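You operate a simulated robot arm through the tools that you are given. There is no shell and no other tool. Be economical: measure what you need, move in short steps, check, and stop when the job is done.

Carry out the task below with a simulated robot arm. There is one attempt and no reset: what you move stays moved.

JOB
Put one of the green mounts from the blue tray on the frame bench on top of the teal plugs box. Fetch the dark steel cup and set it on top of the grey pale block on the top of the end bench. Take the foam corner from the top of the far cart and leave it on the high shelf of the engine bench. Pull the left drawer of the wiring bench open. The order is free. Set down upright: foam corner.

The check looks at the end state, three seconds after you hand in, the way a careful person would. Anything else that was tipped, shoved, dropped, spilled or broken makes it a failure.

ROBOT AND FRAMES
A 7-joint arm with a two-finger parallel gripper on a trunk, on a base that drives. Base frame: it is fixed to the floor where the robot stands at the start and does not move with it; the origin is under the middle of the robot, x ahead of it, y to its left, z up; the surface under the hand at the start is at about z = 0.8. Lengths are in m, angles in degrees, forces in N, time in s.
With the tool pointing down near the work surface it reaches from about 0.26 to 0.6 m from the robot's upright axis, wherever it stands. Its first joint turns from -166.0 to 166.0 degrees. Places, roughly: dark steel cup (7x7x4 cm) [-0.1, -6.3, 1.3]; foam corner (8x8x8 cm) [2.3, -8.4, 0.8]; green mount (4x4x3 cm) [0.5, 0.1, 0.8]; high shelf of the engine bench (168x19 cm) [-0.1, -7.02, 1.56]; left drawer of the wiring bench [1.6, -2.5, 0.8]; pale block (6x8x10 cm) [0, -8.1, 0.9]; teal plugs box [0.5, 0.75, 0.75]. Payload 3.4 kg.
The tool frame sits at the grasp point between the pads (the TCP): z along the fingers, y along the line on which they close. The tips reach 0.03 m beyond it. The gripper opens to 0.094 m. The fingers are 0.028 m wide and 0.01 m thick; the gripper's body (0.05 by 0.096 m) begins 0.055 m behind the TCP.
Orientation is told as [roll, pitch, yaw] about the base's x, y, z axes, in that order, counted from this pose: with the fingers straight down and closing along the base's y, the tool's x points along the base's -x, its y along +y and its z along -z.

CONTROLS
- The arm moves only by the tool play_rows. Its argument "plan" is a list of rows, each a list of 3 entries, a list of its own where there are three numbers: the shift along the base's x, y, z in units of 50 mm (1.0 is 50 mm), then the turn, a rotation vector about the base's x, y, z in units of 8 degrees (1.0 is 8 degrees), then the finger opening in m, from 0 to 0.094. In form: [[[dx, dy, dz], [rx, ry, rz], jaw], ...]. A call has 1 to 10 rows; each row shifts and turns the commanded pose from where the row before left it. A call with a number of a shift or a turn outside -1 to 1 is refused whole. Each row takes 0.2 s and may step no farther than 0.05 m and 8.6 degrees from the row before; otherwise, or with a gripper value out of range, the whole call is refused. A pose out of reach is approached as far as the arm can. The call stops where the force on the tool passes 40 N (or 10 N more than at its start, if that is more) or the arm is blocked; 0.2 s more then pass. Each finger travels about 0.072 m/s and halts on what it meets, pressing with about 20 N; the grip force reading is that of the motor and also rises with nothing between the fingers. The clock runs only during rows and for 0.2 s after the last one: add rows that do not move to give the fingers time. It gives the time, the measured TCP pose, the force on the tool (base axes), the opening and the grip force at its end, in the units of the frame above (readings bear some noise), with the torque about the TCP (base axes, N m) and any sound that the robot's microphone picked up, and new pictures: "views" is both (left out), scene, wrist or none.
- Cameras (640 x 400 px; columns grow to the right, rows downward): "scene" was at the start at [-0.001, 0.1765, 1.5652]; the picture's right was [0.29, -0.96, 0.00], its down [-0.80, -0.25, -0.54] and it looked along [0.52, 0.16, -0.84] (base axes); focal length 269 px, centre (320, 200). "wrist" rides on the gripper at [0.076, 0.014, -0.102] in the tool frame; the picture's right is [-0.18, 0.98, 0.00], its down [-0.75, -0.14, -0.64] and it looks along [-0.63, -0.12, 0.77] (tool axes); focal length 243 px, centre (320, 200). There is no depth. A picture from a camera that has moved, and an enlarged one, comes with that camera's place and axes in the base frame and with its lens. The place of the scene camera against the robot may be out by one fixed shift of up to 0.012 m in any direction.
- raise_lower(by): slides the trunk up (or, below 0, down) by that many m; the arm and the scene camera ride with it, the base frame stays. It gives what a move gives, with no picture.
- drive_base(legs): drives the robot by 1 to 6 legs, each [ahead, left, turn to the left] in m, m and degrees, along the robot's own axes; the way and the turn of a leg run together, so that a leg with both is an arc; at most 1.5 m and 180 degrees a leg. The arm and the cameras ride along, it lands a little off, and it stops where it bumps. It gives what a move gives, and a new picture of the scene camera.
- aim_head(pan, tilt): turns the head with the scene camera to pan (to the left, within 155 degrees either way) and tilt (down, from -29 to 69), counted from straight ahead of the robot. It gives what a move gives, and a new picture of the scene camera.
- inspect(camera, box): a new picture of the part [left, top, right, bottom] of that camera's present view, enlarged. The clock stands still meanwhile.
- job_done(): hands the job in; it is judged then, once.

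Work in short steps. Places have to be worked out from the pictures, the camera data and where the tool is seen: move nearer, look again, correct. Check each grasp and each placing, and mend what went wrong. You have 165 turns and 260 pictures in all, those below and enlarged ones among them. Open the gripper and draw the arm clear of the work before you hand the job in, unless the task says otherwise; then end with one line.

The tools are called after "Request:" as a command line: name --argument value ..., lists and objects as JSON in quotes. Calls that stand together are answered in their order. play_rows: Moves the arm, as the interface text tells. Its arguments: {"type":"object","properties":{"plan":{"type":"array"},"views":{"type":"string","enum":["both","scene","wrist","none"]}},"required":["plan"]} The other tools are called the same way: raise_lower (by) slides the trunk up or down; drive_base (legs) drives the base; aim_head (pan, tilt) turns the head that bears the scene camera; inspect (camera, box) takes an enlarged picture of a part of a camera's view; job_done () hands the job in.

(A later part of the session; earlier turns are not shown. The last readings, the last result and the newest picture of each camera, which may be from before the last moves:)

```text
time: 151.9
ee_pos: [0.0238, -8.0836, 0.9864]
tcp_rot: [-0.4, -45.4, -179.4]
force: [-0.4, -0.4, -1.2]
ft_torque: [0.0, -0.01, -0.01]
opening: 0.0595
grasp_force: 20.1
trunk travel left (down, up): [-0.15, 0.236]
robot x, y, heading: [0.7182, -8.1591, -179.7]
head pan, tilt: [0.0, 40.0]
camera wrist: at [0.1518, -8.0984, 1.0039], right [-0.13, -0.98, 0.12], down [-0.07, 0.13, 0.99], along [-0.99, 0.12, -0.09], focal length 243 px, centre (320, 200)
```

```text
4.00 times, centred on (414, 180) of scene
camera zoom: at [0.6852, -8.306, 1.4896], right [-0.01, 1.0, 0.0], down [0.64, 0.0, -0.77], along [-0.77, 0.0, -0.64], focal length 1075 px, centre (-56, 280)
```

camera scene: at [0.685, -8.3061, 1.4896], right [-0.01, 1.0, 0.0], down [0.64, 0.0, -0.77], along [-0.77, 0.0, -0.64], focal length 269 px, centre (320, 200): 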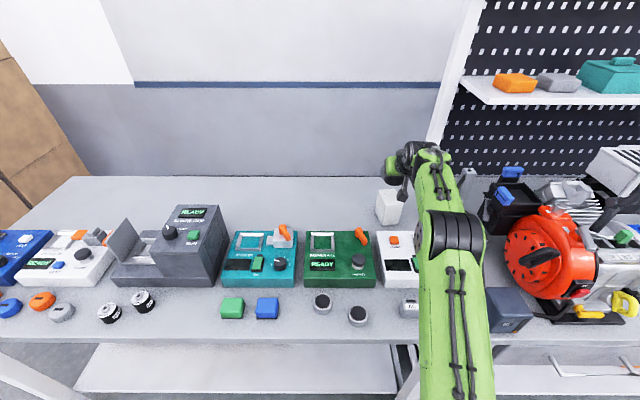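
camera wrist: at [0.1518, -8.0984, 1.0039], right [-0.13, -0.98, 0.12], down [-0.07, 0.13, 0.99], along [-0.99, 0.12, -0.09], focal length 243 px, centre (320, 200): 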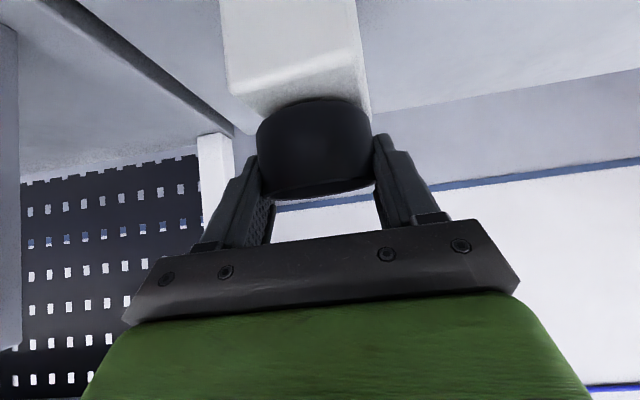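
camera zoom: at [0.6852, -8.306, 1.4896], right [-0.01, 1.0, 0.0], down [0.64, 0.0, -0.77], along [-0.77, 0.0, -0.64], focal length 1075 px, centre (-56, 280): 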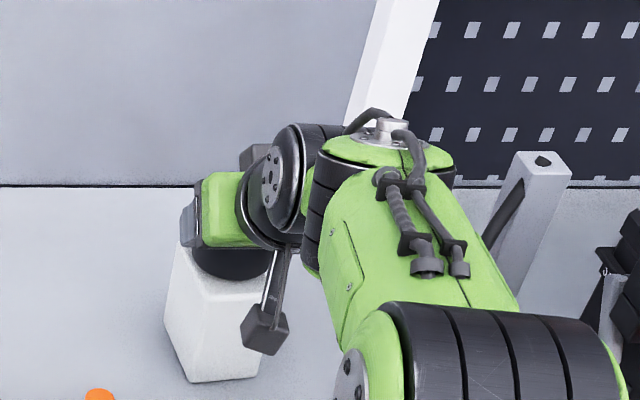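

The block top triangulates to z≈0.949, centre ≈(0.03, −8.09). I shift 12 mm more in +x and continue lowering to contact.

Request:
play_rows --plan '[[[0.24, -0.1, 0], [0, 0, 0], 0.0], [[0, 0, -0.06], [0, 0, 0], 0.0], [[0, 0, -0.06], [0, 0, 0], 0.0], [[0, 0, 0], [0, 0, 0], 0.0]]' --views "wrist"

Request:
inspect --camera "wrist" --box '[200, 40, 420, 200]'

```text
time: 152.9
ee_pos: [0.0355, -8.0893, 0.9824]
tcp_rot: [-0.5, -45.5, -179.4]
force: [-0.6, 0.2, 3.0]
ft_torque: [-0.09, 0.09, 0.0]
opening: 0.0595
grasp_force: 19.7
trunk travel left (down, up): [-0.15, 0.236]
robot x, y, heading: [0.7147, -8.1561, -179.6]
head pan, tilt: [0.0, 40.0]
camera wrist: at [0.1635, -8.1039, 0.9984], right [-0.13, -0.98, 0.12], down [-0.07, 0.13, 0.99], along [-0.99, 0.12, -0.09], focal length 243 px, centre (320, 200)
```

wrist: 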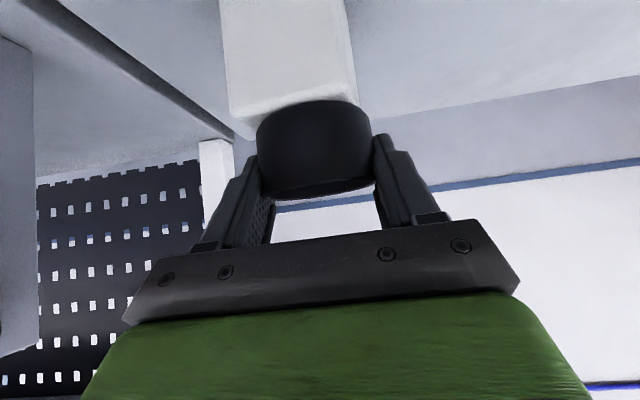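

```text
2.50 times, centred on (310, 120) of wrist
camera zoom: at [0.1635, -8.1039, 0.9984], right [-0.13, -0.98, 0.12], down [-0.07, 0.13, 0.99], along [-0.99, 0.12, -0.09], focal length 606 px, centre (345, 400)
```

zoom: 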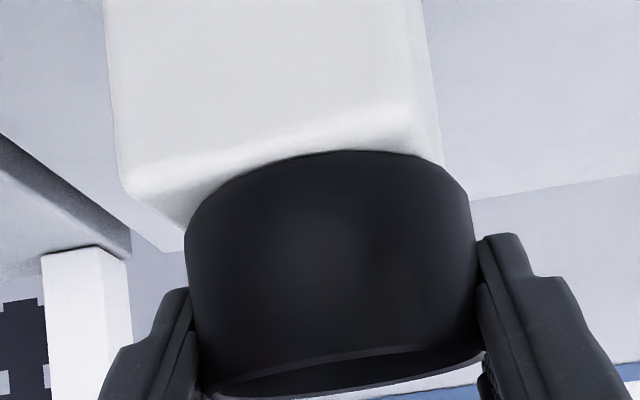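

Just touching (3 N). The cup sits ≈1 cm too far in −y relative to the block; I lift 4 mm, shift +10 mm in y, and lower again.

Request:
play_rows --plan '[[[0, 0, 0.1], [0, 0, 0], 0.0], [[0, 0.2, 0], [0, 0, 0], 0.0], [[0, 0, -0.08], [0, 0, 0], 0.0], [[0, 0, -0.06], [0, 0, 0], 0.0], [[0, 0, 0], [0, 0, 0], 0.0]]' --views "none"

Request:
inspect --camera "wrist" --box '[200, 40, 420, 200]'

Request:
inspect --camera "scene" --box '[350, 130, 478, 230]'

```text
time: 154.2
ee_pos: [0.0365, -8.0797, 0.9813]
tcp_rot: [-0.4, -45.5, -179.4]
force: [-1.6, -0.8, 6.5]
ft_torque: [-0.29, 0.2, -0.02]
opening: 0.0592
grasp_force: 19.7
trunk travel left (down, up): [-0.15, 0.236]
robot x, y, heading: [0.7201, -8.1591, -179.6]
head pan, tilt: [0.0, 40.0]
```

```text
2.50 times, centred on (310, 120) of wrist
camera zoom: at [0.1643, -8.0937, 0.9979], right [-0.12, -0.98, 0.13], down [-0.07, 0.13, 0.99], along [-0.99, 0.11, -0.08], focal length 606 px, centre (345, 400)
```

zoom: 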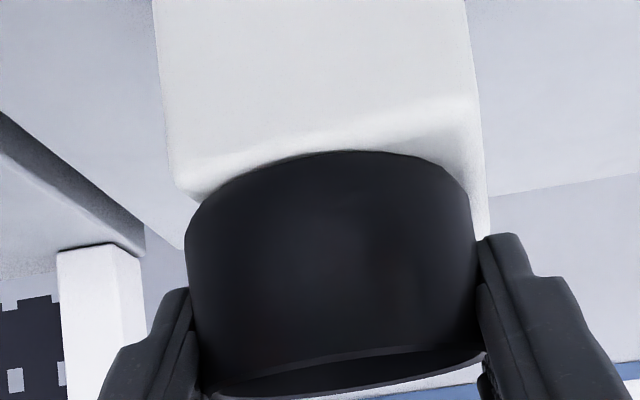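

```text
4.00 times, centred on (414, 180) of scene
camera zoom: at [0.6861, -8.3063, 1.4897], right [-0.01, 1.0, 0.0], down [0.64, 0.0, -0.77], along [-0.77, 0.0, -0.64], focal length 1075 px, centre (-56, 280)
```

zoom: 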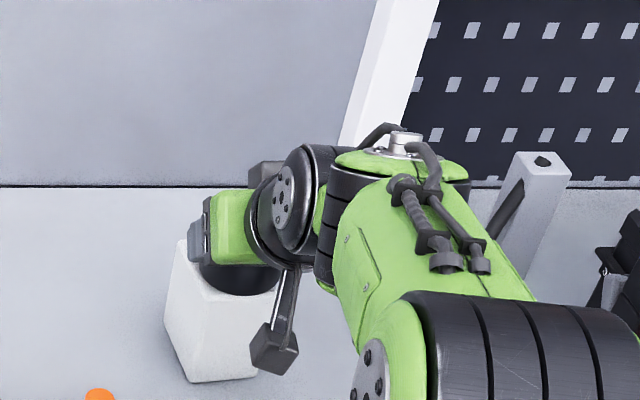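

Now centred and in contact (6.5 N). I release and withdraw back along the tool axis.

Request:
play_rows --plan '[[[0, 0, 0], [0, 0, 0], 0.065], [[0, 0, 0], [0, 0, 0], 0.085], [[0, 0, 0], [0, 0, 0], 0.09], [[0.3, 0, 0.3], [0, 0, 0], 0.09], [[0.6, 0, 0.6], [0, 0, 0], 0.09], [[0.6, 0, 0.6], [0, 0, 0], 0.09], [[0.6, 0, 0.6], [0, 0, 0], 0.09]]' --views "both"

```text
time: 155.8
ee_pos: [0.1431, -8.0809, 1.0822]
tcp_rot: [-0.6, -45.4, -179.4]
force: [0.0, 0.1, 0.0]
ft_torque: [0.01, -0.01, 0.02]
opening: 0.09
grasp_force: 0.0
trunk travel left (down, up): [-0.15, 0.236]
robot x, y, heading: [0.7165, -8.1624, -179.5]
head pan, tilt: [0.0, 40.0]
camera scene: at [0.6868, -8.3061, 1.4896], right [-0.01, 1.0, 0.0], down [0.64, 0.0, -0.77], along [-0.77, 0.0, -0.64], focal length 269 px, centre (320, 200)
camera wrist: at [0.2711, -8.0947, 1.1002], right [-0.13, -0.98, 0.12], down [-0.07, 0.13, 0.99], along [-0.99, 0.12, -0.09], focal length 243 px, centre (320, 200)
```

scene: 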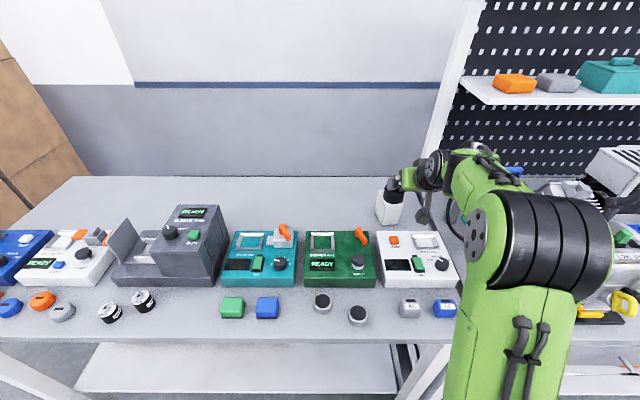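
wrist: 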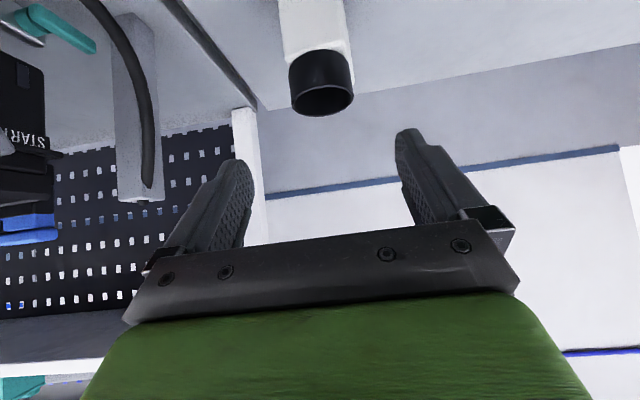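

The cup stands on the block. I pull the arm back over the aisle and inspect the placement.

Request:
play_rows --plan '[[[0.7, 0, 0.6], [0, 0, 0], 0.09], [[0.7, 0, 0.6], [0, 0, 0], 0.09], [[0.8, -0.2, 0.4], [0, 0, 0], 0.09], [[0.8, -0.2, 0.2], [0, 0, 0], 0.09], [[0.8, -0.2, 0], [0, 0, 0], 0.09], [[0.8, -0.2, 0], [0, 0, 0], 0.09]]' --views "none"

Request:
drive_base --legs '[[-0.3, 0, 0]]'

Request:
inspect --camera "scene" --box '[310, 140, 438, 220]'

```text
time: 157.2
ee_pos: [0.3732, -8.1207, 1.174]
tcp_rot: [-0.6, -45.4, -179.4]
force: [1.3, 0.0, 0.3]
ft_torque: [0.02, 0.04, -0.05]
opening: 0.0901
grasp_force: 0.1
trunk travel left (down, up): [-0.15, 0.236]
robot x, y, heading: [0.7204, -8.1584, -179.7]
head pan, tilt: [0.0, 40.0]
```

```text
time: 159.2
ee_pos: [0.6677, -8.1199, 1.1729]
tcp_rot: [-0.5, -45.4, -179.2]
force: [0.7, -0.8, 0.8]
ft_torque: [-0.04, 0.02, 0.0]
opening: 0.0899
grasp_force: 0.0
trunk travel left (down, up): [-0.15, 0.236]
robot x, y, heading: [1.0163, -8.1587, -179.5]
head pan, tilt: [0.0, 40.0]
camera scene: at [0.9845, -8.3038, 1.4896], right [-0.01, 1.0, 0.0], down [0.64, 0.01, -0.77], along [-0.77, -0.01, -0.64], focal length 269 px, centre (320, 200)
```

scene: 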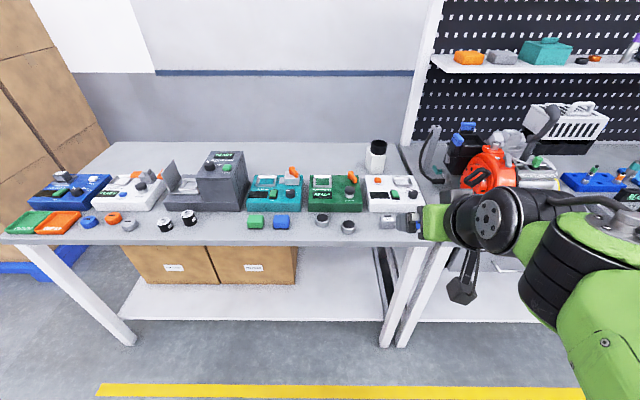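

```text
5.00 times, centred on (374, 180) of scene
camera zoom: at [0.9845, -8.3038, 1.4896], right [-0.01, 1.0, 0.0], down [0.64, 0.01, -0.77], along [-0.77, -0.01, -0.64], focal length 1344 px, centre (50, 300)
```

zoom: 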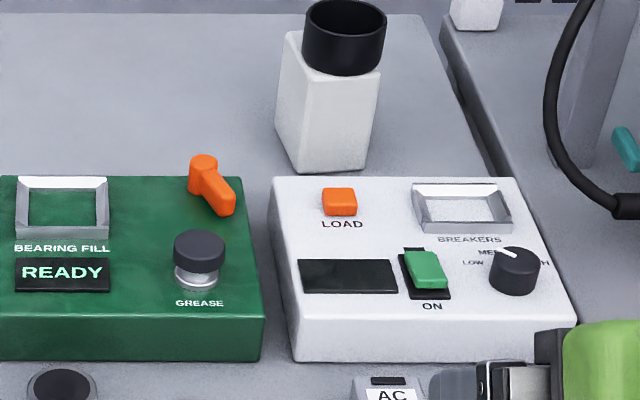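

The cup sits well on the block. Next the foam corner on the far cart at about (2.3, −8.38); I drive to its +y side facing −y.

Request:
drive_base --legs '[[0, 0, 90], [-0.33, 0, 0], [0, 1.28, 0]]'

Request:
aim_head --pan 0 --tilt 50

Request:
play_rows --plan '[[[0, 0, 0], [0, 0, 0], 0.09]]' --views "wrist"

```text
time: 171.2
ee_pos: [2.2255, -8.1573, 1.1745]
tcp_rot: [-0.5, -45.4, -89.9]
force: [0.0, 0.1, 0.3]
ft_torque: [-0.01, -0.03, -0.02]
opening: 0.0902
grasp_force: 0.0
trunk travel left (down, up): [-0.15, 0.236]
robot x, y, heading: [2.2696, -7.8113, -90.2]
head pan, tilt: [0.0, 40.0]
camera scene: at [2.4101, -7.832, 1.4896], right [-1.0, 0.0, 0.0], down [0.0, 0.64, -0.77], along [0.0, -0.77, -0.64], focal length 269 px, centre (320, 200)
```

scene: 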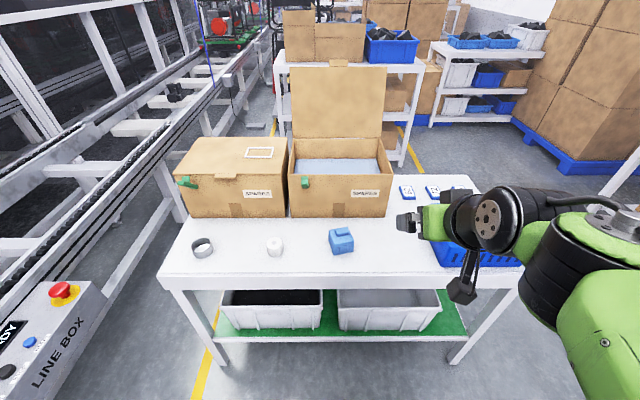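

```text
time: 171.9
ee_pos: [2.2257, -8.1579, 1.1738]
tcp_rot: [-0.5, -45.4, -89.9]
force: [0.1, 0.1, 0.3]
ft_torque: [0.0, 0.04, 0.0]
opening: 0.0902
grasp_force: 0.2
trunk travel left (down, up): [-0.15, 0.236]
robot x, y, heading: [2.2641, -7.8114, -90.3]
head pan, tilt: [0.0, 50.0]
camera scene: at [2.4098, -7.824, 1.4755], right [-1.0, 0.0, 0.0], down [0.0, 0.77, -0.64], along [0.0, -0.64, -0.77], focal length 269 px, centre (320, 200)
```

scene: 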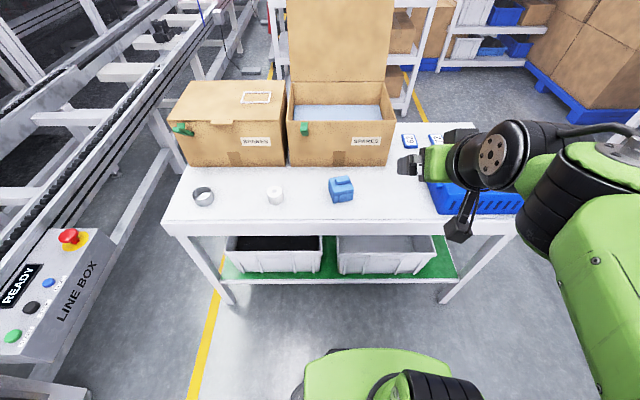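

```text
time: 172.3
ee_pos: [2.225, -8.1573, 1.1744]
tcp_rot: [-0.6, -45.5, -90.0]
force: [-1.3, -0.4, 0.6]
ft_torque: [0.0, -0.01, -0.03]
opening: 0.09
grasp_force: 0.1
trunk travel left (down, up): [-0.15, 0.236]
robot x, y, heading: [2.2656, -7.8086, -90.1]
head pan, tilt: [0.0, 50.0]
camera wrist: at [2.2421, -8.0314, 1.1906], right [0.98, -0.14, 0.12], down [-0.14, -0.07, 0.99], along [-0.13, -0.99, -0.09], focal length 243 px, centre (320, 200)
```

wrist: 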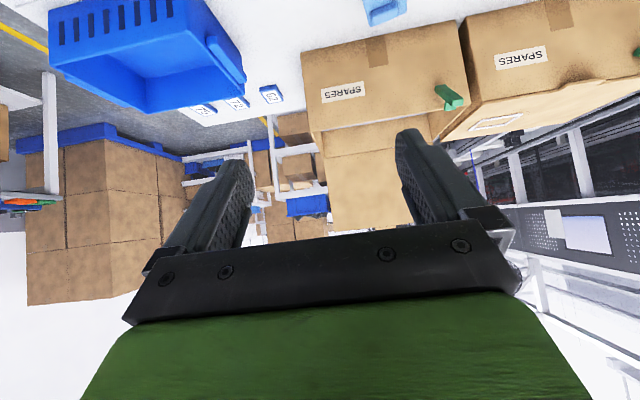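

I zoom in on the foam corner.

Request:
inspect --camera "scene" --box '[295, 155, 391, 215]'

```text
6.67 times, centred on (343, 185) of scene
camera zoom: at [2.4098, -7.824, 1.4754], right [-1.0, 0.0, 0.0], down [0.0, 0.77, -0.64], along [0.0, -0.64, -0.77], focal length 1792 px, centre (167, 300)
```

zoom: 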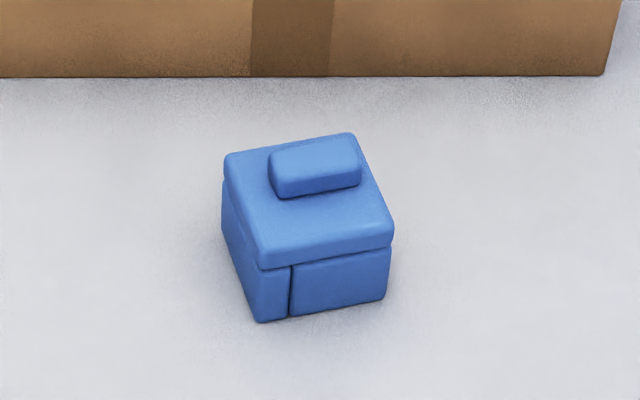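

The foam corner is a ~6.5 cm block with a ridge, yawed ≈ +13°, centred near (2.33, −8.41). I drive 0.12 m closer, then yaw the tool to match and come to a pre-grasp pose.

Request:
drive_base --legs '[[0.12, 0, 0]]'

Request:
play_rows --plan '[[[0.35, 0, -0.8], [0, 0, 0.8], 0.094], [[0.35, 0, -0.8], [0, 0, 0.8], 0.094], [[0.35, 0, -0.8], [0, 0, 0], 0.094], [[0.35, -0.5, -0.6], [0, 0, 0], 0.094], [[0.3, -0.5, -0.7], [0, 0, 0], 0.094], [[0, 0, -0.7], [0, 0, 0], 0.094], [[0, 0, 0], [0, 0, 0], 0.094]]' --views "both"

```text
time: 173.5
ee_pos: [2.2242, -8.2776, 1.1722]
tcp_rot: [-0.6, -45.3, -89.9]
force: [-0.6, -0.3, 0.0]
ft_torque: [0.0, -0.02, 0.02]
opening: 0.0899
grasp_force: 0.2
trunk travel left (down, up): [-0.15, 0.236]
robot x, y, heading: [2.2634, -7.9277, -90.0]
head pan, tilt: [0.0, 50.0]
camera scene: at [2.4094, -7.9445, 1.4754], right [-1.0, 0.0, 0.0], down [0.0, 0.77, -0.64], along [0.0, -0.64, -0.77], focal length 269 px, centre (320, 200)
```

scene: 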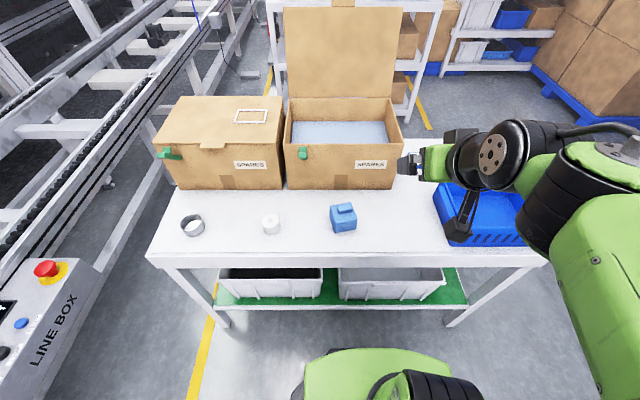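

```text
time: 175.1
ee_pos: [2.3121, -8.3243, 0.9532]
tcp_rot: [-0.4, -45.4, -77.2]
force: [0.0, -0.5, 0.1]
ft_torque: [-0.02, 0.0, -0.02]
opening: 0.0941
grasp_force: 0.0
trunk travel left (down, up): [-0.15, 0.236]
robot x, y, heading: [2.268, -7.9273, -90.3]
head pan, tilt: [0.0, 50.0]
camera scene: at [2.4095, -7.9421, 1.4754], right [-1.0, 0.0, 0.0], down [0.0, 0.77, -0.64], along [0.0, -0.64, -0.77], focal length 269 px, centre (320, 200)
camera wrist: at [2.2998, -8.1989, 0.9702], right [0.99, 0.09, 0.12], down [-0.12, -0.1, 0.99], along [0.1, -0.99, -0.09], focal length 243 px, centre (320, 200)
```

scene: 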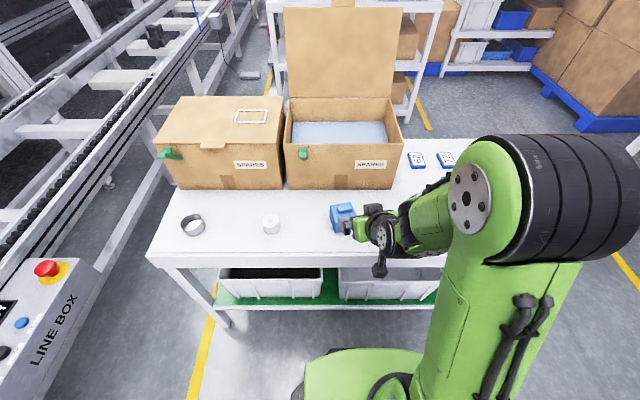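
wrist: 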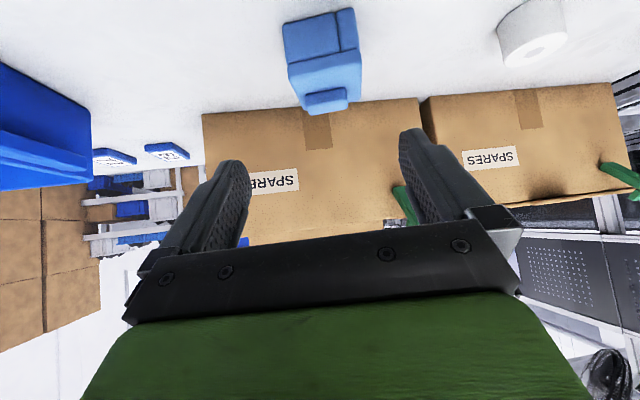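

Wrist view confirms yaw ≈12° and centre ≈(2.344, −8.418). I correct laterally then advance along the tool axis in two parts.

Request:
play_rows --plan '[[[0.2, 0, -0.5], [0, 0, 0], 0.094], [[0.14, -0.62, -0.62], [0, 0, 0], 0.094], [[0.14, -0.62, -0.62], [0, 0, 0], 0.094], [[0, 0, 0], [0, 0, 0], 0.094]]' --views "wrist"

```text
time: 176.1
ee_pos: [2.3336, -8.3874, 0.8658]
tcp_rot: [-0.5, -45.4, -77.1]
force: [-0.7, -0.3, 0.8]
ft_torque: [-0.01, 0.01, 0.0]
opening: 0.0939
grasp_force: 0.0
trunk travel left (down, up): [-0.15, 0.236]
robot x, y, heading: [2.2643, -7.9279, -90.1]
head pan, tilt: [0.0, 50.0]
camera wrist: at [2.3221, -8.2607, 0.8829], right [0.99, 0.09, 0.12], down [-0.12, -0.1, 0.99], along [0.1, -0.99, -0.09], focal length 243 px, centre (320, 200)
```

wrist: 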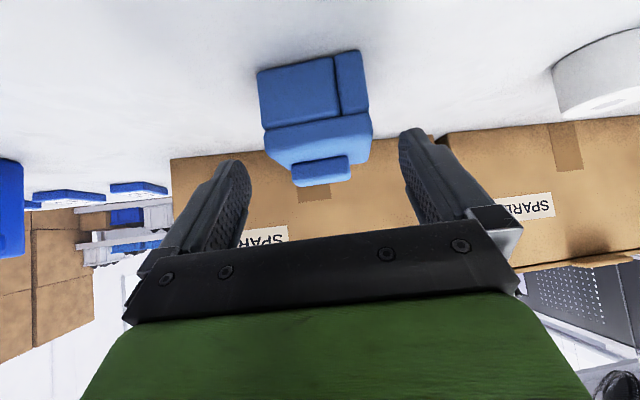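

The cart top is ≈0.782 and foam centre ≈(2.347, −8.436). I advance the remaining ~68 mm along the tool axis.

Request:
play_rows --plan '[[[0.12, -0.35, -0.35], [0, 0, 0], 0.094], [[0.1, -0.35, -0.35], [0, 0, 0], 0.094], [[0.06, -0.25, -0.22], [0, 0, 0], 0.094], [[0, 0, 0], [0, 0, 0], 0.094]]' --views "wrist"

```text
time: 177.1
ee_pos: [2.3462, -8.4365, 0.8203]
tcp_rot: [-0.6, -45.2, -77.1]
force: [-0.3, 0.3, -0.3]
ft_torque: [0.03, 0.02, 0.0]
opening: 0.094
grasp_force: 0.0
trunk travel left (down, up): [-0.15, 0.236]
robot x, y, heading: [2.2652, -7.9279, -90.0]
head pan, tilt: [0.0, 50.0]
camera wrist: at [2.3354, -8.3095, 0.8373], right [0.99, 0.09, 0.12], down [-0.12, -0.1, 0.99], along [0.1, -0.99, -0.09], focal length 243 px, centre (320, 200)
```

wrist: 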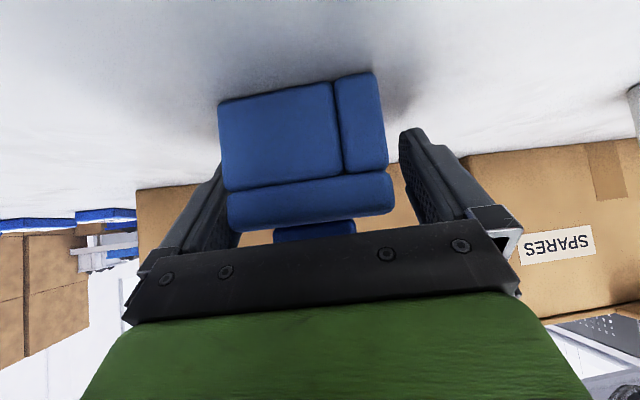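

The foam is centred between the fingers. Closing the gripper.

Request:
play_rows --plan '[[[0, 0, 0], [0, 0, 0], 0.05], [[0, 0, 0], [0, 0, 0], 0.0], [[0, 0, 0], [0, 0, 0], 0.0], [[0, 0, 0], [0, 0, 0], 0.0]]' --views "none"

Request:
play_rows --plan '[[[0, 0, 0.2], [0, 0, 0], 0.0], [[0, 0, 0.5], [0, 0, 0], 0.0], [[0, 0, 0.8], [0, 0, 0], 0.0], [[0, 0, 0.8], [0, 0, 0], 0.0], [[0, 0, 0], [0, 0, 0], 0.0]]' --views "both"

```text
time: 178.1
ee_pos: [2.3468, -8.4362, 0.8211]
tcp_rot: [-0.4, -45.4, -77.2]
force: [-0.5, -0.2, 0.3]
ft_torque: [-0.01, 0.03, -0.02]
opening: 0.0738
grasp_force: 20.3
trunk travel left (down, up): [-0.15, 0.236]
robot x, y, heading: [2.2643, -7.9285, -90.2]
head pan, tilt: [0.0, 50.0]
```

```text
time: 179.3
ee_pos: [2.3471, -8.4357, 0.9344]
tcp_rot: [-0.5, -45.3, -77.1]
force: [-0.2, 0.7, 0.0]
ft_torque: [0.0, 0.0, -0.01]
opening: 0.0739
grasp_force: 20.1
trunk travel left (down, up): [-0.15, 0.236]
robot x, y, heading: [2.2692, -7.9294, -90.4]
head pan, tilt: [0.0, 50.0]
camera scene: at [2.4094, -7.943, 1.4754], right [-1.0, 0.0, 0.0], down [0.0, 0.77, -0.64], along [0.0, -0.64, -0.77], focal length 269 px, centre (320, 200)
camera wrist: at [2.3356, -8.3091, 0.9521], right [0.99, 0.09, 0.12], down [-0.12, -0.1, 0.99], along [0.1, -0.99, -0.09], focal length 243 px, centre (320, 200)
```

scene: 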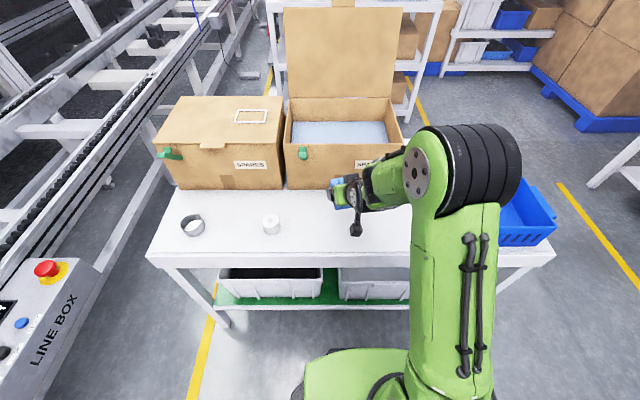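
wrist: 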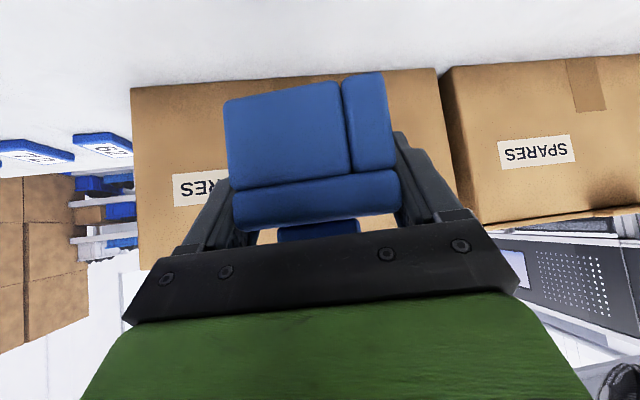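

The foam is firmly held (0.074). I retract the arm, rotate the yaw back square, raise the trunk, and drive back around to the engine bench end.

Request:
play_rows --plan '[[[0, 0.3, 0.8], [0, 0, 0], 0.0], [[0, 0.3, 0.8], [0, 0, 0], 0.0], [[-0.3, 0.6, 0.6], [0, 0, -0.8], 0.0], [[-0.3, 0.7, 0.5], [0, 0, -0.8], 0.0], [[-0.5, 0.7, 0], [0, 0, 0], 0.0], [[-0.4, 0.5, 0], [0, 0, 0], 0.0]]' --views "none"

Request:
raise_lower --by 0.236

Request:
drive_base --legs '[[-0.3, 0, 0], [0, -1.3, 0], [-1.3, 0, 0], [-0.82, 0, 0]]'

```text
time: 180.7
ee_pos: [2.2711, -8.2817, 1.0705]
tcp_rot: [-0.6, -45.5, -89.9]
force: [-1.1, -0.8, -1.4]
ft_torque: [-0.01, -0.04, 0.0]
opening: 0.0739
grasp_force: 20.1
trunk travel left (down, up): [-0.15, 0.236]
robot x, y, heading: [2.2665, -7.9303, -90.2]
head pan, tilt: [0.0, 50.0]
```

```text
time: 183.2
ee_pos: [2.2716, -8.282, 1.3049]
tcp_rot: [-0.5, -45.4, -89.8]
force: [-0.3, 0.5, -0.6]
ft_torque: [-0.02, 0.0, 0.05]
opening: 0.0739
grasp_force: 20.1
trunk travel left (down, up): [-0.386, 0.0]
robot x, y, heading: [2.2685, -7.9325, -90.0]
head pan, tilt: [0.0, 50.0]
```

```text
time: 201.4
ee_pos: [1.0618, -5.8298, 1.3045]
tcp_rot: [-0.5, -45.4, -92.8]
force: [0.0, 0.5, -0.5]
ft_torque: [0.01, -0.01, 0.02]
opening: 0.0738
grasp_force: 19.7
trunk travel left (down, up): [-0.386, 0.0]
robot x, y, heading: [1.0711, -5.4769, -93.0]
head pan, tilt: [0.0, 50.0]
camera scene: at [1.2153, -5.4973, 1.7101], right [-1.0, 0.05, 0.0], down [0.04, 0.76, -0.64], along [-0.03, -0.64, -0.77], focal length 269 px, centre (320, 200)
```

scene: 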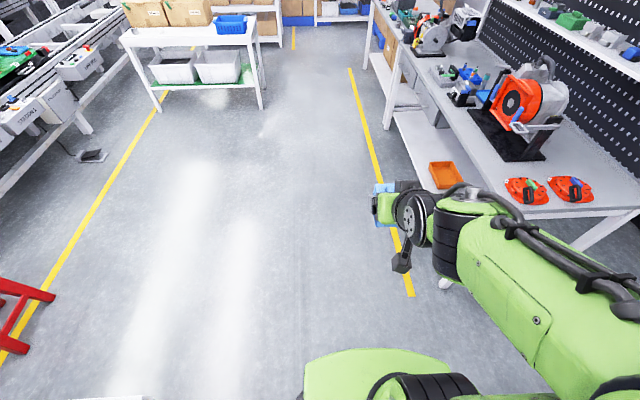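

Now I strafe right to x≈−0.09 while straightening the heading.

Request:
drive_base --legs '[[0, 0, 3], [0, -1.16, 0]]'

Request:
aim_head --pan 0 --tilt 20

```text
time: 207.6
ee_pos: [-0.0542, -5.8378, 1.3044]
tcp_rot: [-0.6, -45.4, -88.8]
force: [-0.1, -0.4, 0.1]
ft_torque: [0.03, 0.02, 0.01]
opening: 0.0742
grasp_force: 19.8
trunk travel left (down, up): [-0.386, 0.0]
robot x, y, heading: [-0.0643, -5.4831, -89.2]
head pan, tilt: [0.0, 50.0]
camera scene: at [0.0783, -5.4953, 1.7101], right [-1.0, -0.02, 0.0], down [-0.01, 0.77, -0.64], along [0.01, -0.64, -0.77], focal length 269 px, centre (320, 200)
```

scene: 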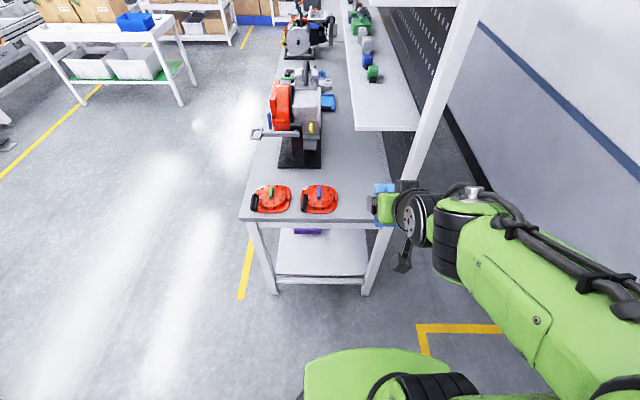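

```text
time: 208.6
ee_pos: [-0.0532, -5.8387, 1.3038]
tcp_rot: [-0.4, -45.4, -88.9]
force: [0.7, 0.5, -0.5]
ft_torque: [-0.03, -0.02, 0.0]
opening: 0.0739
grasp_force: 20.1
trunk travel left (down, up): [-0.386, 0.0]
robot x, y, heading: [-0.0674, -5.4849, -89.2]
head pan, tilt: [0.0, 20.0]
camera scene: at [0.0789, -5.5114, 1.7556], right [-1.0, -0.02, 0.0], down [-0.01, 0.34, -0.94], along [0.01, -0.94, -0.34], focal length 269 px, centre (320, 200)
```

scene: 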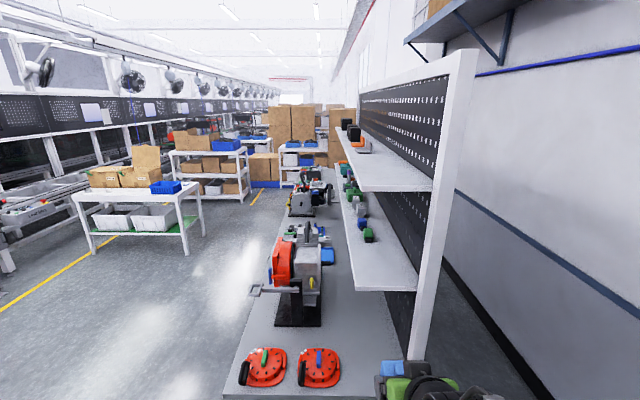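

I raise the foam to z≈1.68 in place to test the vertical reach before approaching the shelf.

Request:
play_rows --plan '[[[0, 0, 0.95], [0, 0, 0], 0.0], [[0, 0, 0.95], [0, 0, 0], 0.0], [[0, 0, 0.95], [0, 0, 0], 0.0], [[0, 0, 0.95], [0, 0, 0], 0.0], [[0, 0, 0.95], [0, 0, 0], 0.0], [[0, 0, 0.95], [0, 0, 0], 0.0], [[0, 0, 0.95], [0, 0, 0], 0.0], [[0, 0, 0.95], [0, 0, 0], 0.0], [[0, 0, 0], [0, 0, 0], 0.0]]' --views "both"

```text
time: 210.6
ee_pos: [-0.053, -5.8308, 1.6748]
tcp_rot: [-0.7, -45.6, -88.8]
force: [0.3, 1.0, -0.7]
ft_torque: [-0.06, 0.01, -0.01]
opening: 0.0738
grasp_force: 19.9
out of reach, approached as far as the arm can: row 8
trunk travel left (down, up): [-0.386, 0.0]
robot x, y, heading: [-0.0667, -5.4817, -89.2]
head pan, tilt: [0.0, 20.0]
camera scene: at [0.0799, -5.5053, 1.7557], right [-1.0, -0.02, 0.0], down [-0.01, 0.34, -0.94], along [0.01, -0.94, -0.34], focal length 269 px, centre (320, 200)
camera wrist: at [-0.0379, -5.7044, 1.6907], right [0.99, -0.12, 0.12], down [-0.13, -0.07, 0.99], along [-0.11, -0.99, -0.08], focal length 243 px, centre (320, 200)
```

scene: 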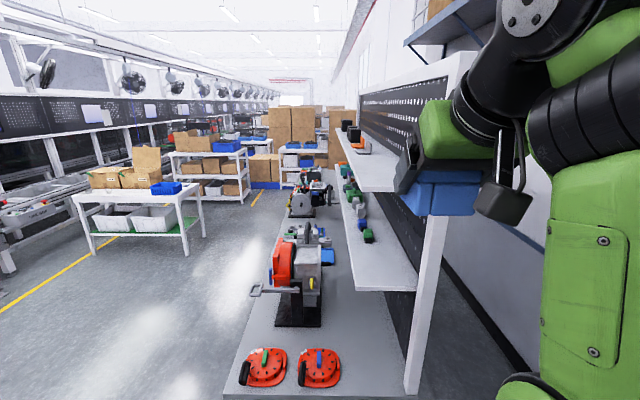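
wrist: 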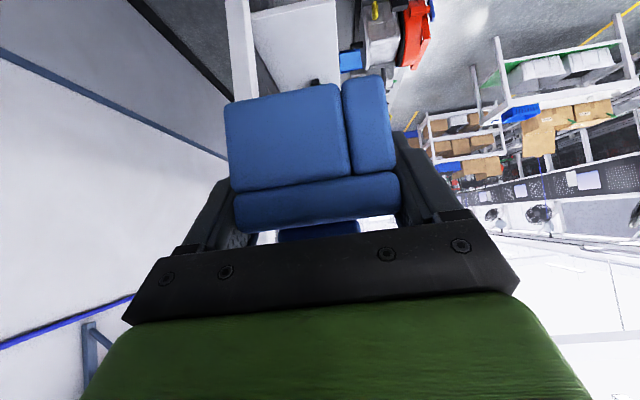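

Reach tops out at z≈1.675 here, so I'll insert by driving. I move 0.29 m ahead and 0.045 m to the right, carrying the foam over the shelf end at this height.

Request:
drive_base --legs '[[0, -0.045, -0.8], [0.27, 0, 0]]'

Request:
play_rows --plan '[[[0, 0, 0], [0, 0, 0], 0.0]]' --views "wrist"

```text
time: 213.0
ee_pos: [-0.1039, -6.1013, 1.6729]
tcp_rot: [-0.6, -45.5, -89.9]
force: [-0.3, 0.3, -0.3]
ft_torque: [0.01, 0.0, 0.01]
opening: 0.0738
grasp_force: 20.3
trunk travel left (down, up): [-0.386, 0.0]
robot x, y, heading: [-0.1071, -5.7507, -90.0]
head pan, tilt: [0.0, 20.0]
camera scene: at [0.0338, -5.778, 1.7557], right [-1.0, 0.0, 0.0], down [0.0, 0.34, -0.94], along [0.0, -0.94, -0.34], focal length 269 px, centre (320, 200)
```

scene: 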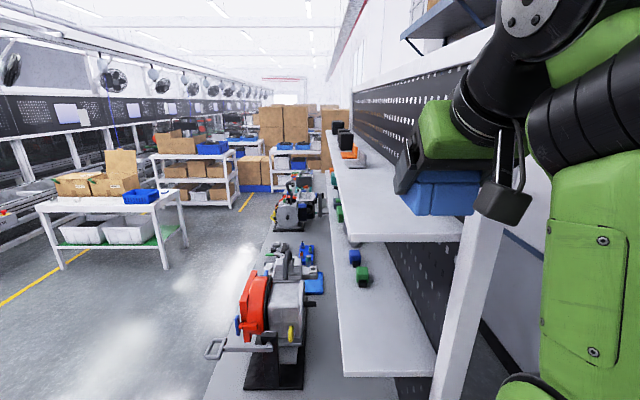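

```text
time: 213.4
ee_pos: [-0.1049, -6.0994, 1.6731]
tcp_rot: [-0.7, -45.7, -89.8]
force: [0.0, 0.2, 0.1]
ft_torque: [-0.02, -0.03, 0.03]
opening: 0.0738
grasp_force: 20.7
trunk travel left (down, up): [-0.386, 0.0]
robot x, y, heading: [-0.1121, -5.7512, -90.0]
head pan, tilt: [0.0, 20.0]
camera wrist: at [-0.0878, -5.9733, 1.6901], right [0.98, -0.13, 0.12], down [-0.13, -0.07, 0.99], along [-0.12, -0.99, -0.09], focal length 243 px, centre (320, 200)
```

wrist: 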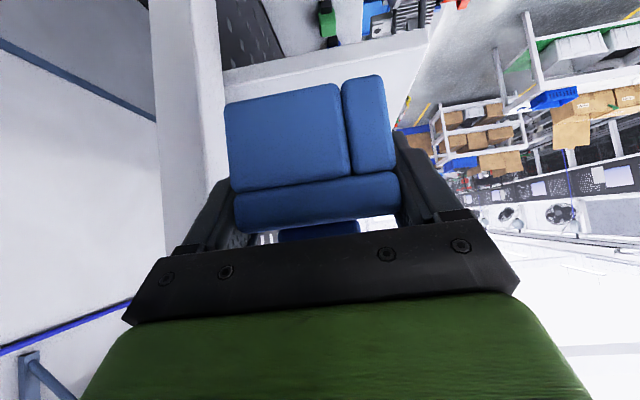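

The shelf end is at y≈−6.165 and the post's inner face at x≈−0.176. I shift the foam 15 mm to +x, drive 0.04 m closer, then extend forward while lowering slightly.

Request:
play_rows --plan '[[[0.32, 0, 0], [0, 0, 0], 0.0], [[0, 0, 0], [0, 0, 0], 0.0]]' --views "none"

Request:
drive_base --legs '[[0.045, 0, 0]]'

Request:
play_rows --plan '[[[0, -0.5, -0.15], [0, 0, 0], 0.0], [[0, -0.5, -0.2], [0, 0, 0], 0.0], [[0, -0.5, -0.25], [0, 0, 0], 0.0], [[0, -0.5, -0.25], [0, 0, 0], 0.0], [[0, 0, 0], [0, 0, 0], 0.0]]' --views "both"

```text
time: 214.0
ee_pos: [-0.0889, -6.1, 1.6725]
tcp_rot: [-0.4, -45.3, -89.8]
force: [-0.1, 0.0, 0.4]
ft_torque: [0.02, 0.01, 0.03]
opening: 0.0739
grasp_force: 20.0
trunk travel left (down, up): [-0.386, 0.0]
robot x, y, heading: [-0.108, -5.7511, -90.0]
head pan, tilt: [0.0, 20.0]
```

```text
time: 214.9
ee_pos: [-0.0887, -6.1424, 1.6742]
tcp_rot: [-0.6, -45.5, -89.9]
force: [0.2, 0.3, -0.4]
ft_torque: [0.03, 0.01, 0.02]
opening: 0.0735
grasp_force: 20.1
trunk travel left (down, up): [-0.386, 0.0]
robot x, y, heading: [-0.1111, -5.7932, -90.3]
head pan, tilt: [0.0, 20.0]
camera scene: at [0.0335, -5.8197, 1.7557], right [-1.0, 0.0, 0.0], down [0.0, 0.34, -0.94], along [0.0, -0.94, -0.34], focal length 269 px, centre (320, 200)
```

scene: 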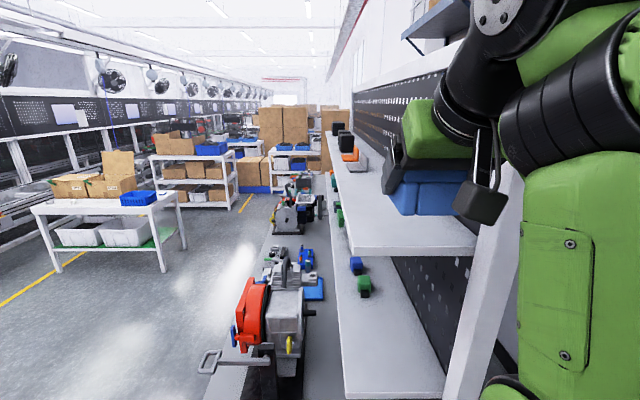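

```text
time: 216.1
ee_pos: [-0.0898, -6.2434, 1.6299]
tcp_rot: [-0.5, -45.6, -89.8]
force: [-0.1, -0.5, -0.6]
ft_torque: [0.02, -0.05, 0.01]
opening: 0.0739
grasp_force: 19.9
trunk travel left (down, up): [-0.386, 0.0]
robot x, y, heading: [-0.1116, -5.795, -90.1]
head pan, tilt: [0.0, 20.0]
camera scene: at [0.0331, -5.822, 1.7557], right [-1.0, 0.0, 0.0], down [0.0, 0.34, -0.94], along [0.0, -0.94, -0.34], focal length 269 px, centre (320, 200)
camera wrist: at [-0.0726, -6.1182, 1.6472], right [0.98, -0.13, 0.12], down [-0.14, -0.07, 0.99], along [-0.12, -0.99, -0.09], focal length 243 px, centre (320, 200)
```

scene: 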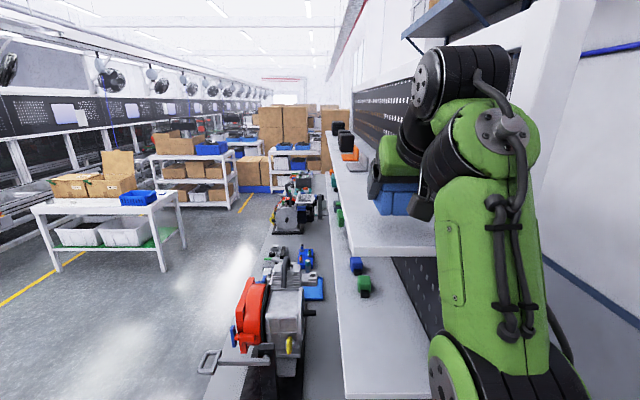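
wrist: 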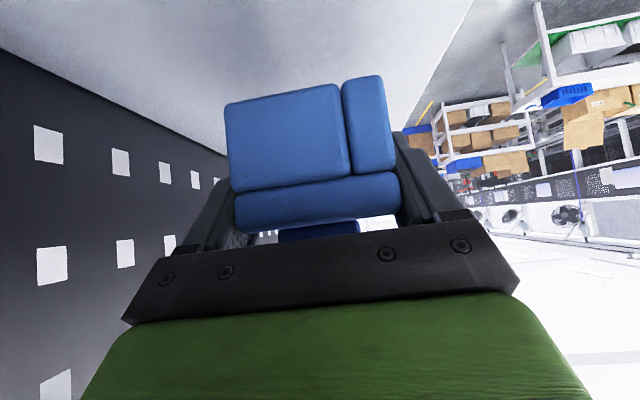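

The foam hovers over the shelf's near end. I move 15 mm further in and lower in small steps to contact.

Request:
play_rows --plan '[[[0, -0.3, -0.1], [0, 0, 0], 0.0], [[0, 0, -0.1], [0, 0, 0], 0.0], [[0, 0, -0.1], [0, 0, 0], 0.0], [[0, 0, -0.06], [0, 0, 0], 0.0], [[0, 0, 0], [0, 0, 0], 0.0]]' --views "wrist"

```text
time: 217.3
ee_pos: [-0.0888, -6.2511, 1.613]
tcp_rot: [-0.7, -45.5, -89.8]
force: [0.1, 0.2, -0.4]
ft_torque: [-0.02, 0.0, -0.03]
opening: 0.0742
grasp_force: 19.3
out of reach, approached as far as the arm can: row 1
trunk travel left (down, up): [-0.386, 0.0]
robot x, y, heading: [-0.11, -5.7945, -90.4]
head pan, tilt: [0.0, 20.0]
camera wrist: at [-0.0722, -6.1249, 1.6304], right [0.98, -0.13, 0.12], down [-0.13, -0.07, 0.99], along [-0.12, -0.99, -0.09], focal length 243 px, centre (320, 200)
```

wrist: 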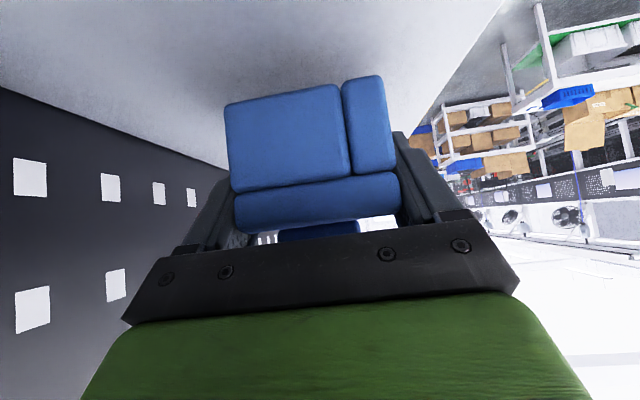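

No contact yet at 1.613; I continue lowering in 2.5 mm steps.

Request:
play_rows --plan '[[[0, 0, -0.06], [0, 0, 0], 0.0], [[0, 0, -0.06], [0, 0, 0], 0.0], [[0, 0, -0.05], [0, 0, 0], 0.0], [[0, 0, 0], [0, 0, 0], 0.0]]' --views "none"

Request:
inspect --camera "wrist" --box '[180, 40, 440, 200]'

Request:
inspect --camera "scene" --box '[320, 130, 448, 270]'

```text
time: 218.3
ee_pos: [-0.0907, -6.2524, 1.6034]
tcp_rot: [-0.5, -45.5, -89.9]
force: [0.3, 0.4, -0.2]
ft_torque: [0.04, 0.02, 0.0]
opening: 0.0738
grasp_force: 19.9
trunk travel left (down, up): [-0.386, 0.0]
robot x, y, heading: [-0.1101, -5.7921, -90.2]
head pan, tilt: [0.0, 20.0]
```

```text
2.46 times, centred on (310, 120) of wrist
camera zoom: at [-0.0723, -6.1248, 1.6214], right [0.98, -0.13, 0.12], down [-0.14, -0.07, 0.99], along [-0.12, -0.99, -0.09], focal length 597 px, centre (345, 397)
```

zoom: 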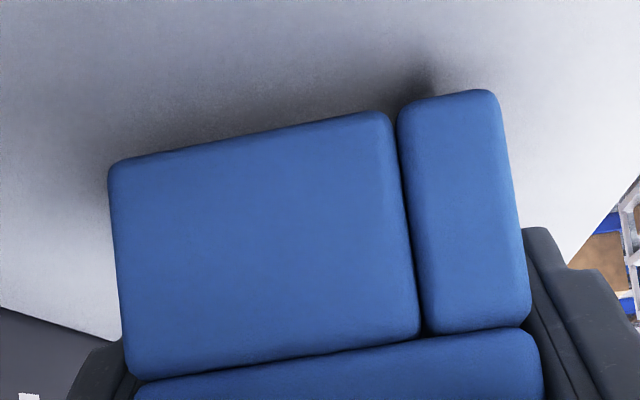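

```text
2.86 times, centred on (384, 200) of scene
camera zoom: at [0.0333, -5.8224, 1.7557], right [-1.0, 0.0, 0.0], down [0.0, 0.34, -0.94], along [0.0, -0.94, -0.34], focal length 768 px, centre (137, 200)
```

zoom: 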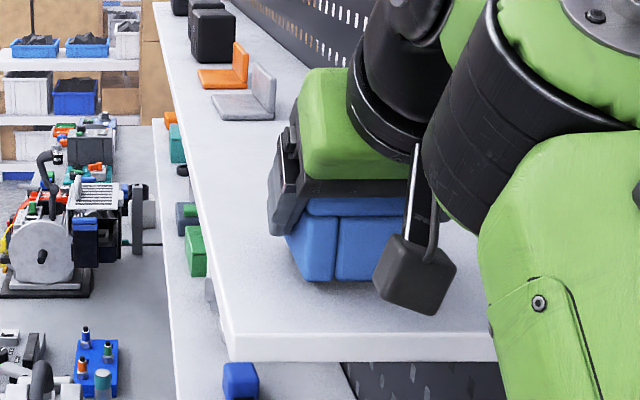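

Nearly down (shadow close under the foam). I continue gently.

Request:
play_rows --plan '[[[0, 0, -0.05], [0, 0, 0], 0.0], [[0, 0, -0.05], [0, 0, 0], 0.0], [[0, 0, 0], [0, 0, 0], 0.0]]' --views "none"

```text
time: 219.1
ee_pos: [-0.0895, -6.2501, 1.5997]
tcp_rot: [-0.4, -45.5, -89.9]
force: [-1.1, -0.1, 1.1]
ft_torque: [-0.09, -0.01, -0.01]
opening: 0.0739
grasp_force: 19.9
trunk travel left (down, up): [-0.386, 0.0]
robot x, y, heading: [-0.1119, -5.7921, -90.4]
head pan, tilt: [0.0, 20.0]
```

Request:
play_rows --plan '[[[0, 0, -0.04], [0, 0, 0], 0.0], [[0, 0, -0.04], [0, 0, 0], 0.0], [[0, 0, 0], [0, 0, 0], 0.0]]' --views "none"

```text
time: 219.9
ee_pos: [-0.0883, -6.2499, 1.5991]
tcp_rot: [-0.6, -45.7, -90.0]
force: [-0.1, -3.7, 18.5]
ft_torque: [0.19, -0.11, 0.01]
opening: 0.0741
grasp_force: 20.2
trunk travel left (down, up): [-0.386, 0.0]
robot x, y, heading: [-0.1122, -5.7944, -90.3]
head pan, tilt: [0.0, 20.0]
```

Contact at 1.599 (18 N). I ease off a bit, release, and withdraw back and up.

Request:
play_rows --plan '[[[0, 0, 0.06], [0, 0, 0], 0.0], [[0, 0, 0], [0, 0, 0], 0.08], [[0, 0, 0], [0, 0, 0], 0.094], [[0, 0, 0], [0, 0, 0], 0.094], [[0, 0.25, 0.2], [0, 0, 0], 0.094], [[0, 0.5, 0.45], [0, 0, 0], 0.094], [[0, 0.7, 0.4], [0, 0, 0], 0.094], [[0, 0.7, 0.2], [0, 0, 0], 0.094]]' --views "both"

```text
time: 221.7
ee_pos: [-0.0855, -6.1387, 1.662]
tcp_rot: [-0.5, -45.5, -90.0]
force: [0.6, -0.1, -0.7]
ft_torque: [-0.04, -0.02, -0.04]
opening: 0.094
grasp_force: 0.1
trunk travel left (down, up): [-0.386, 0.0]
robot x, y, heading: [-0.1135, -5.7924, -90.4]
head pan, tilt: [0.0, 20.0]
camera scene: at [0.0326, -5.8194, 1.7558], right [-1.0, 0.0, 0.0], down [0.0, 0.34, -0.94], along [0.0, -0.94, -0.34], focal length 269 px, centre (320, 200)
camera wrist: at [-0.069, -6.0128, 1.6787], right [0.98, -0.13, 0.13], down [-0.14, -0.07, 0.99], along [-0.12, -0.99, -0.09], focal length 243 px, centre (320, 200)
```

scene: 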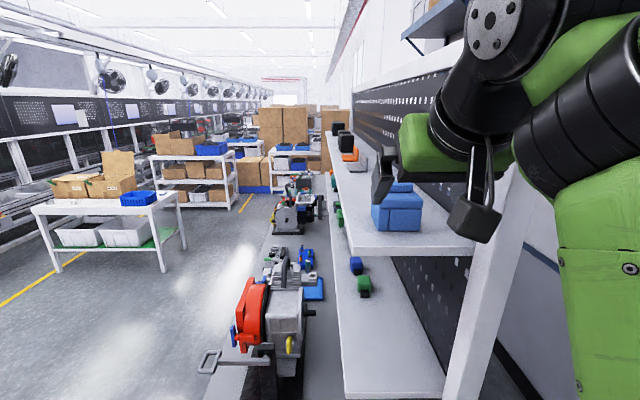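
wrist: 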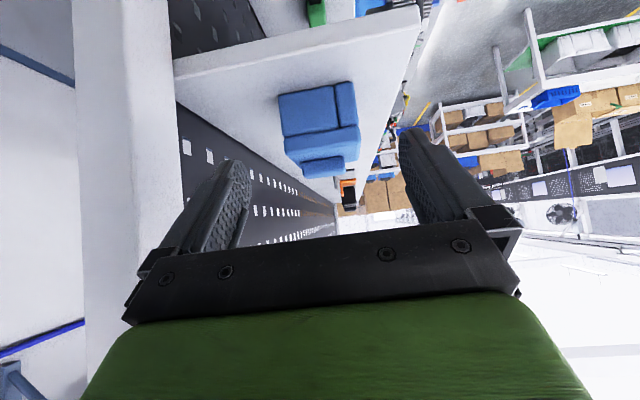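

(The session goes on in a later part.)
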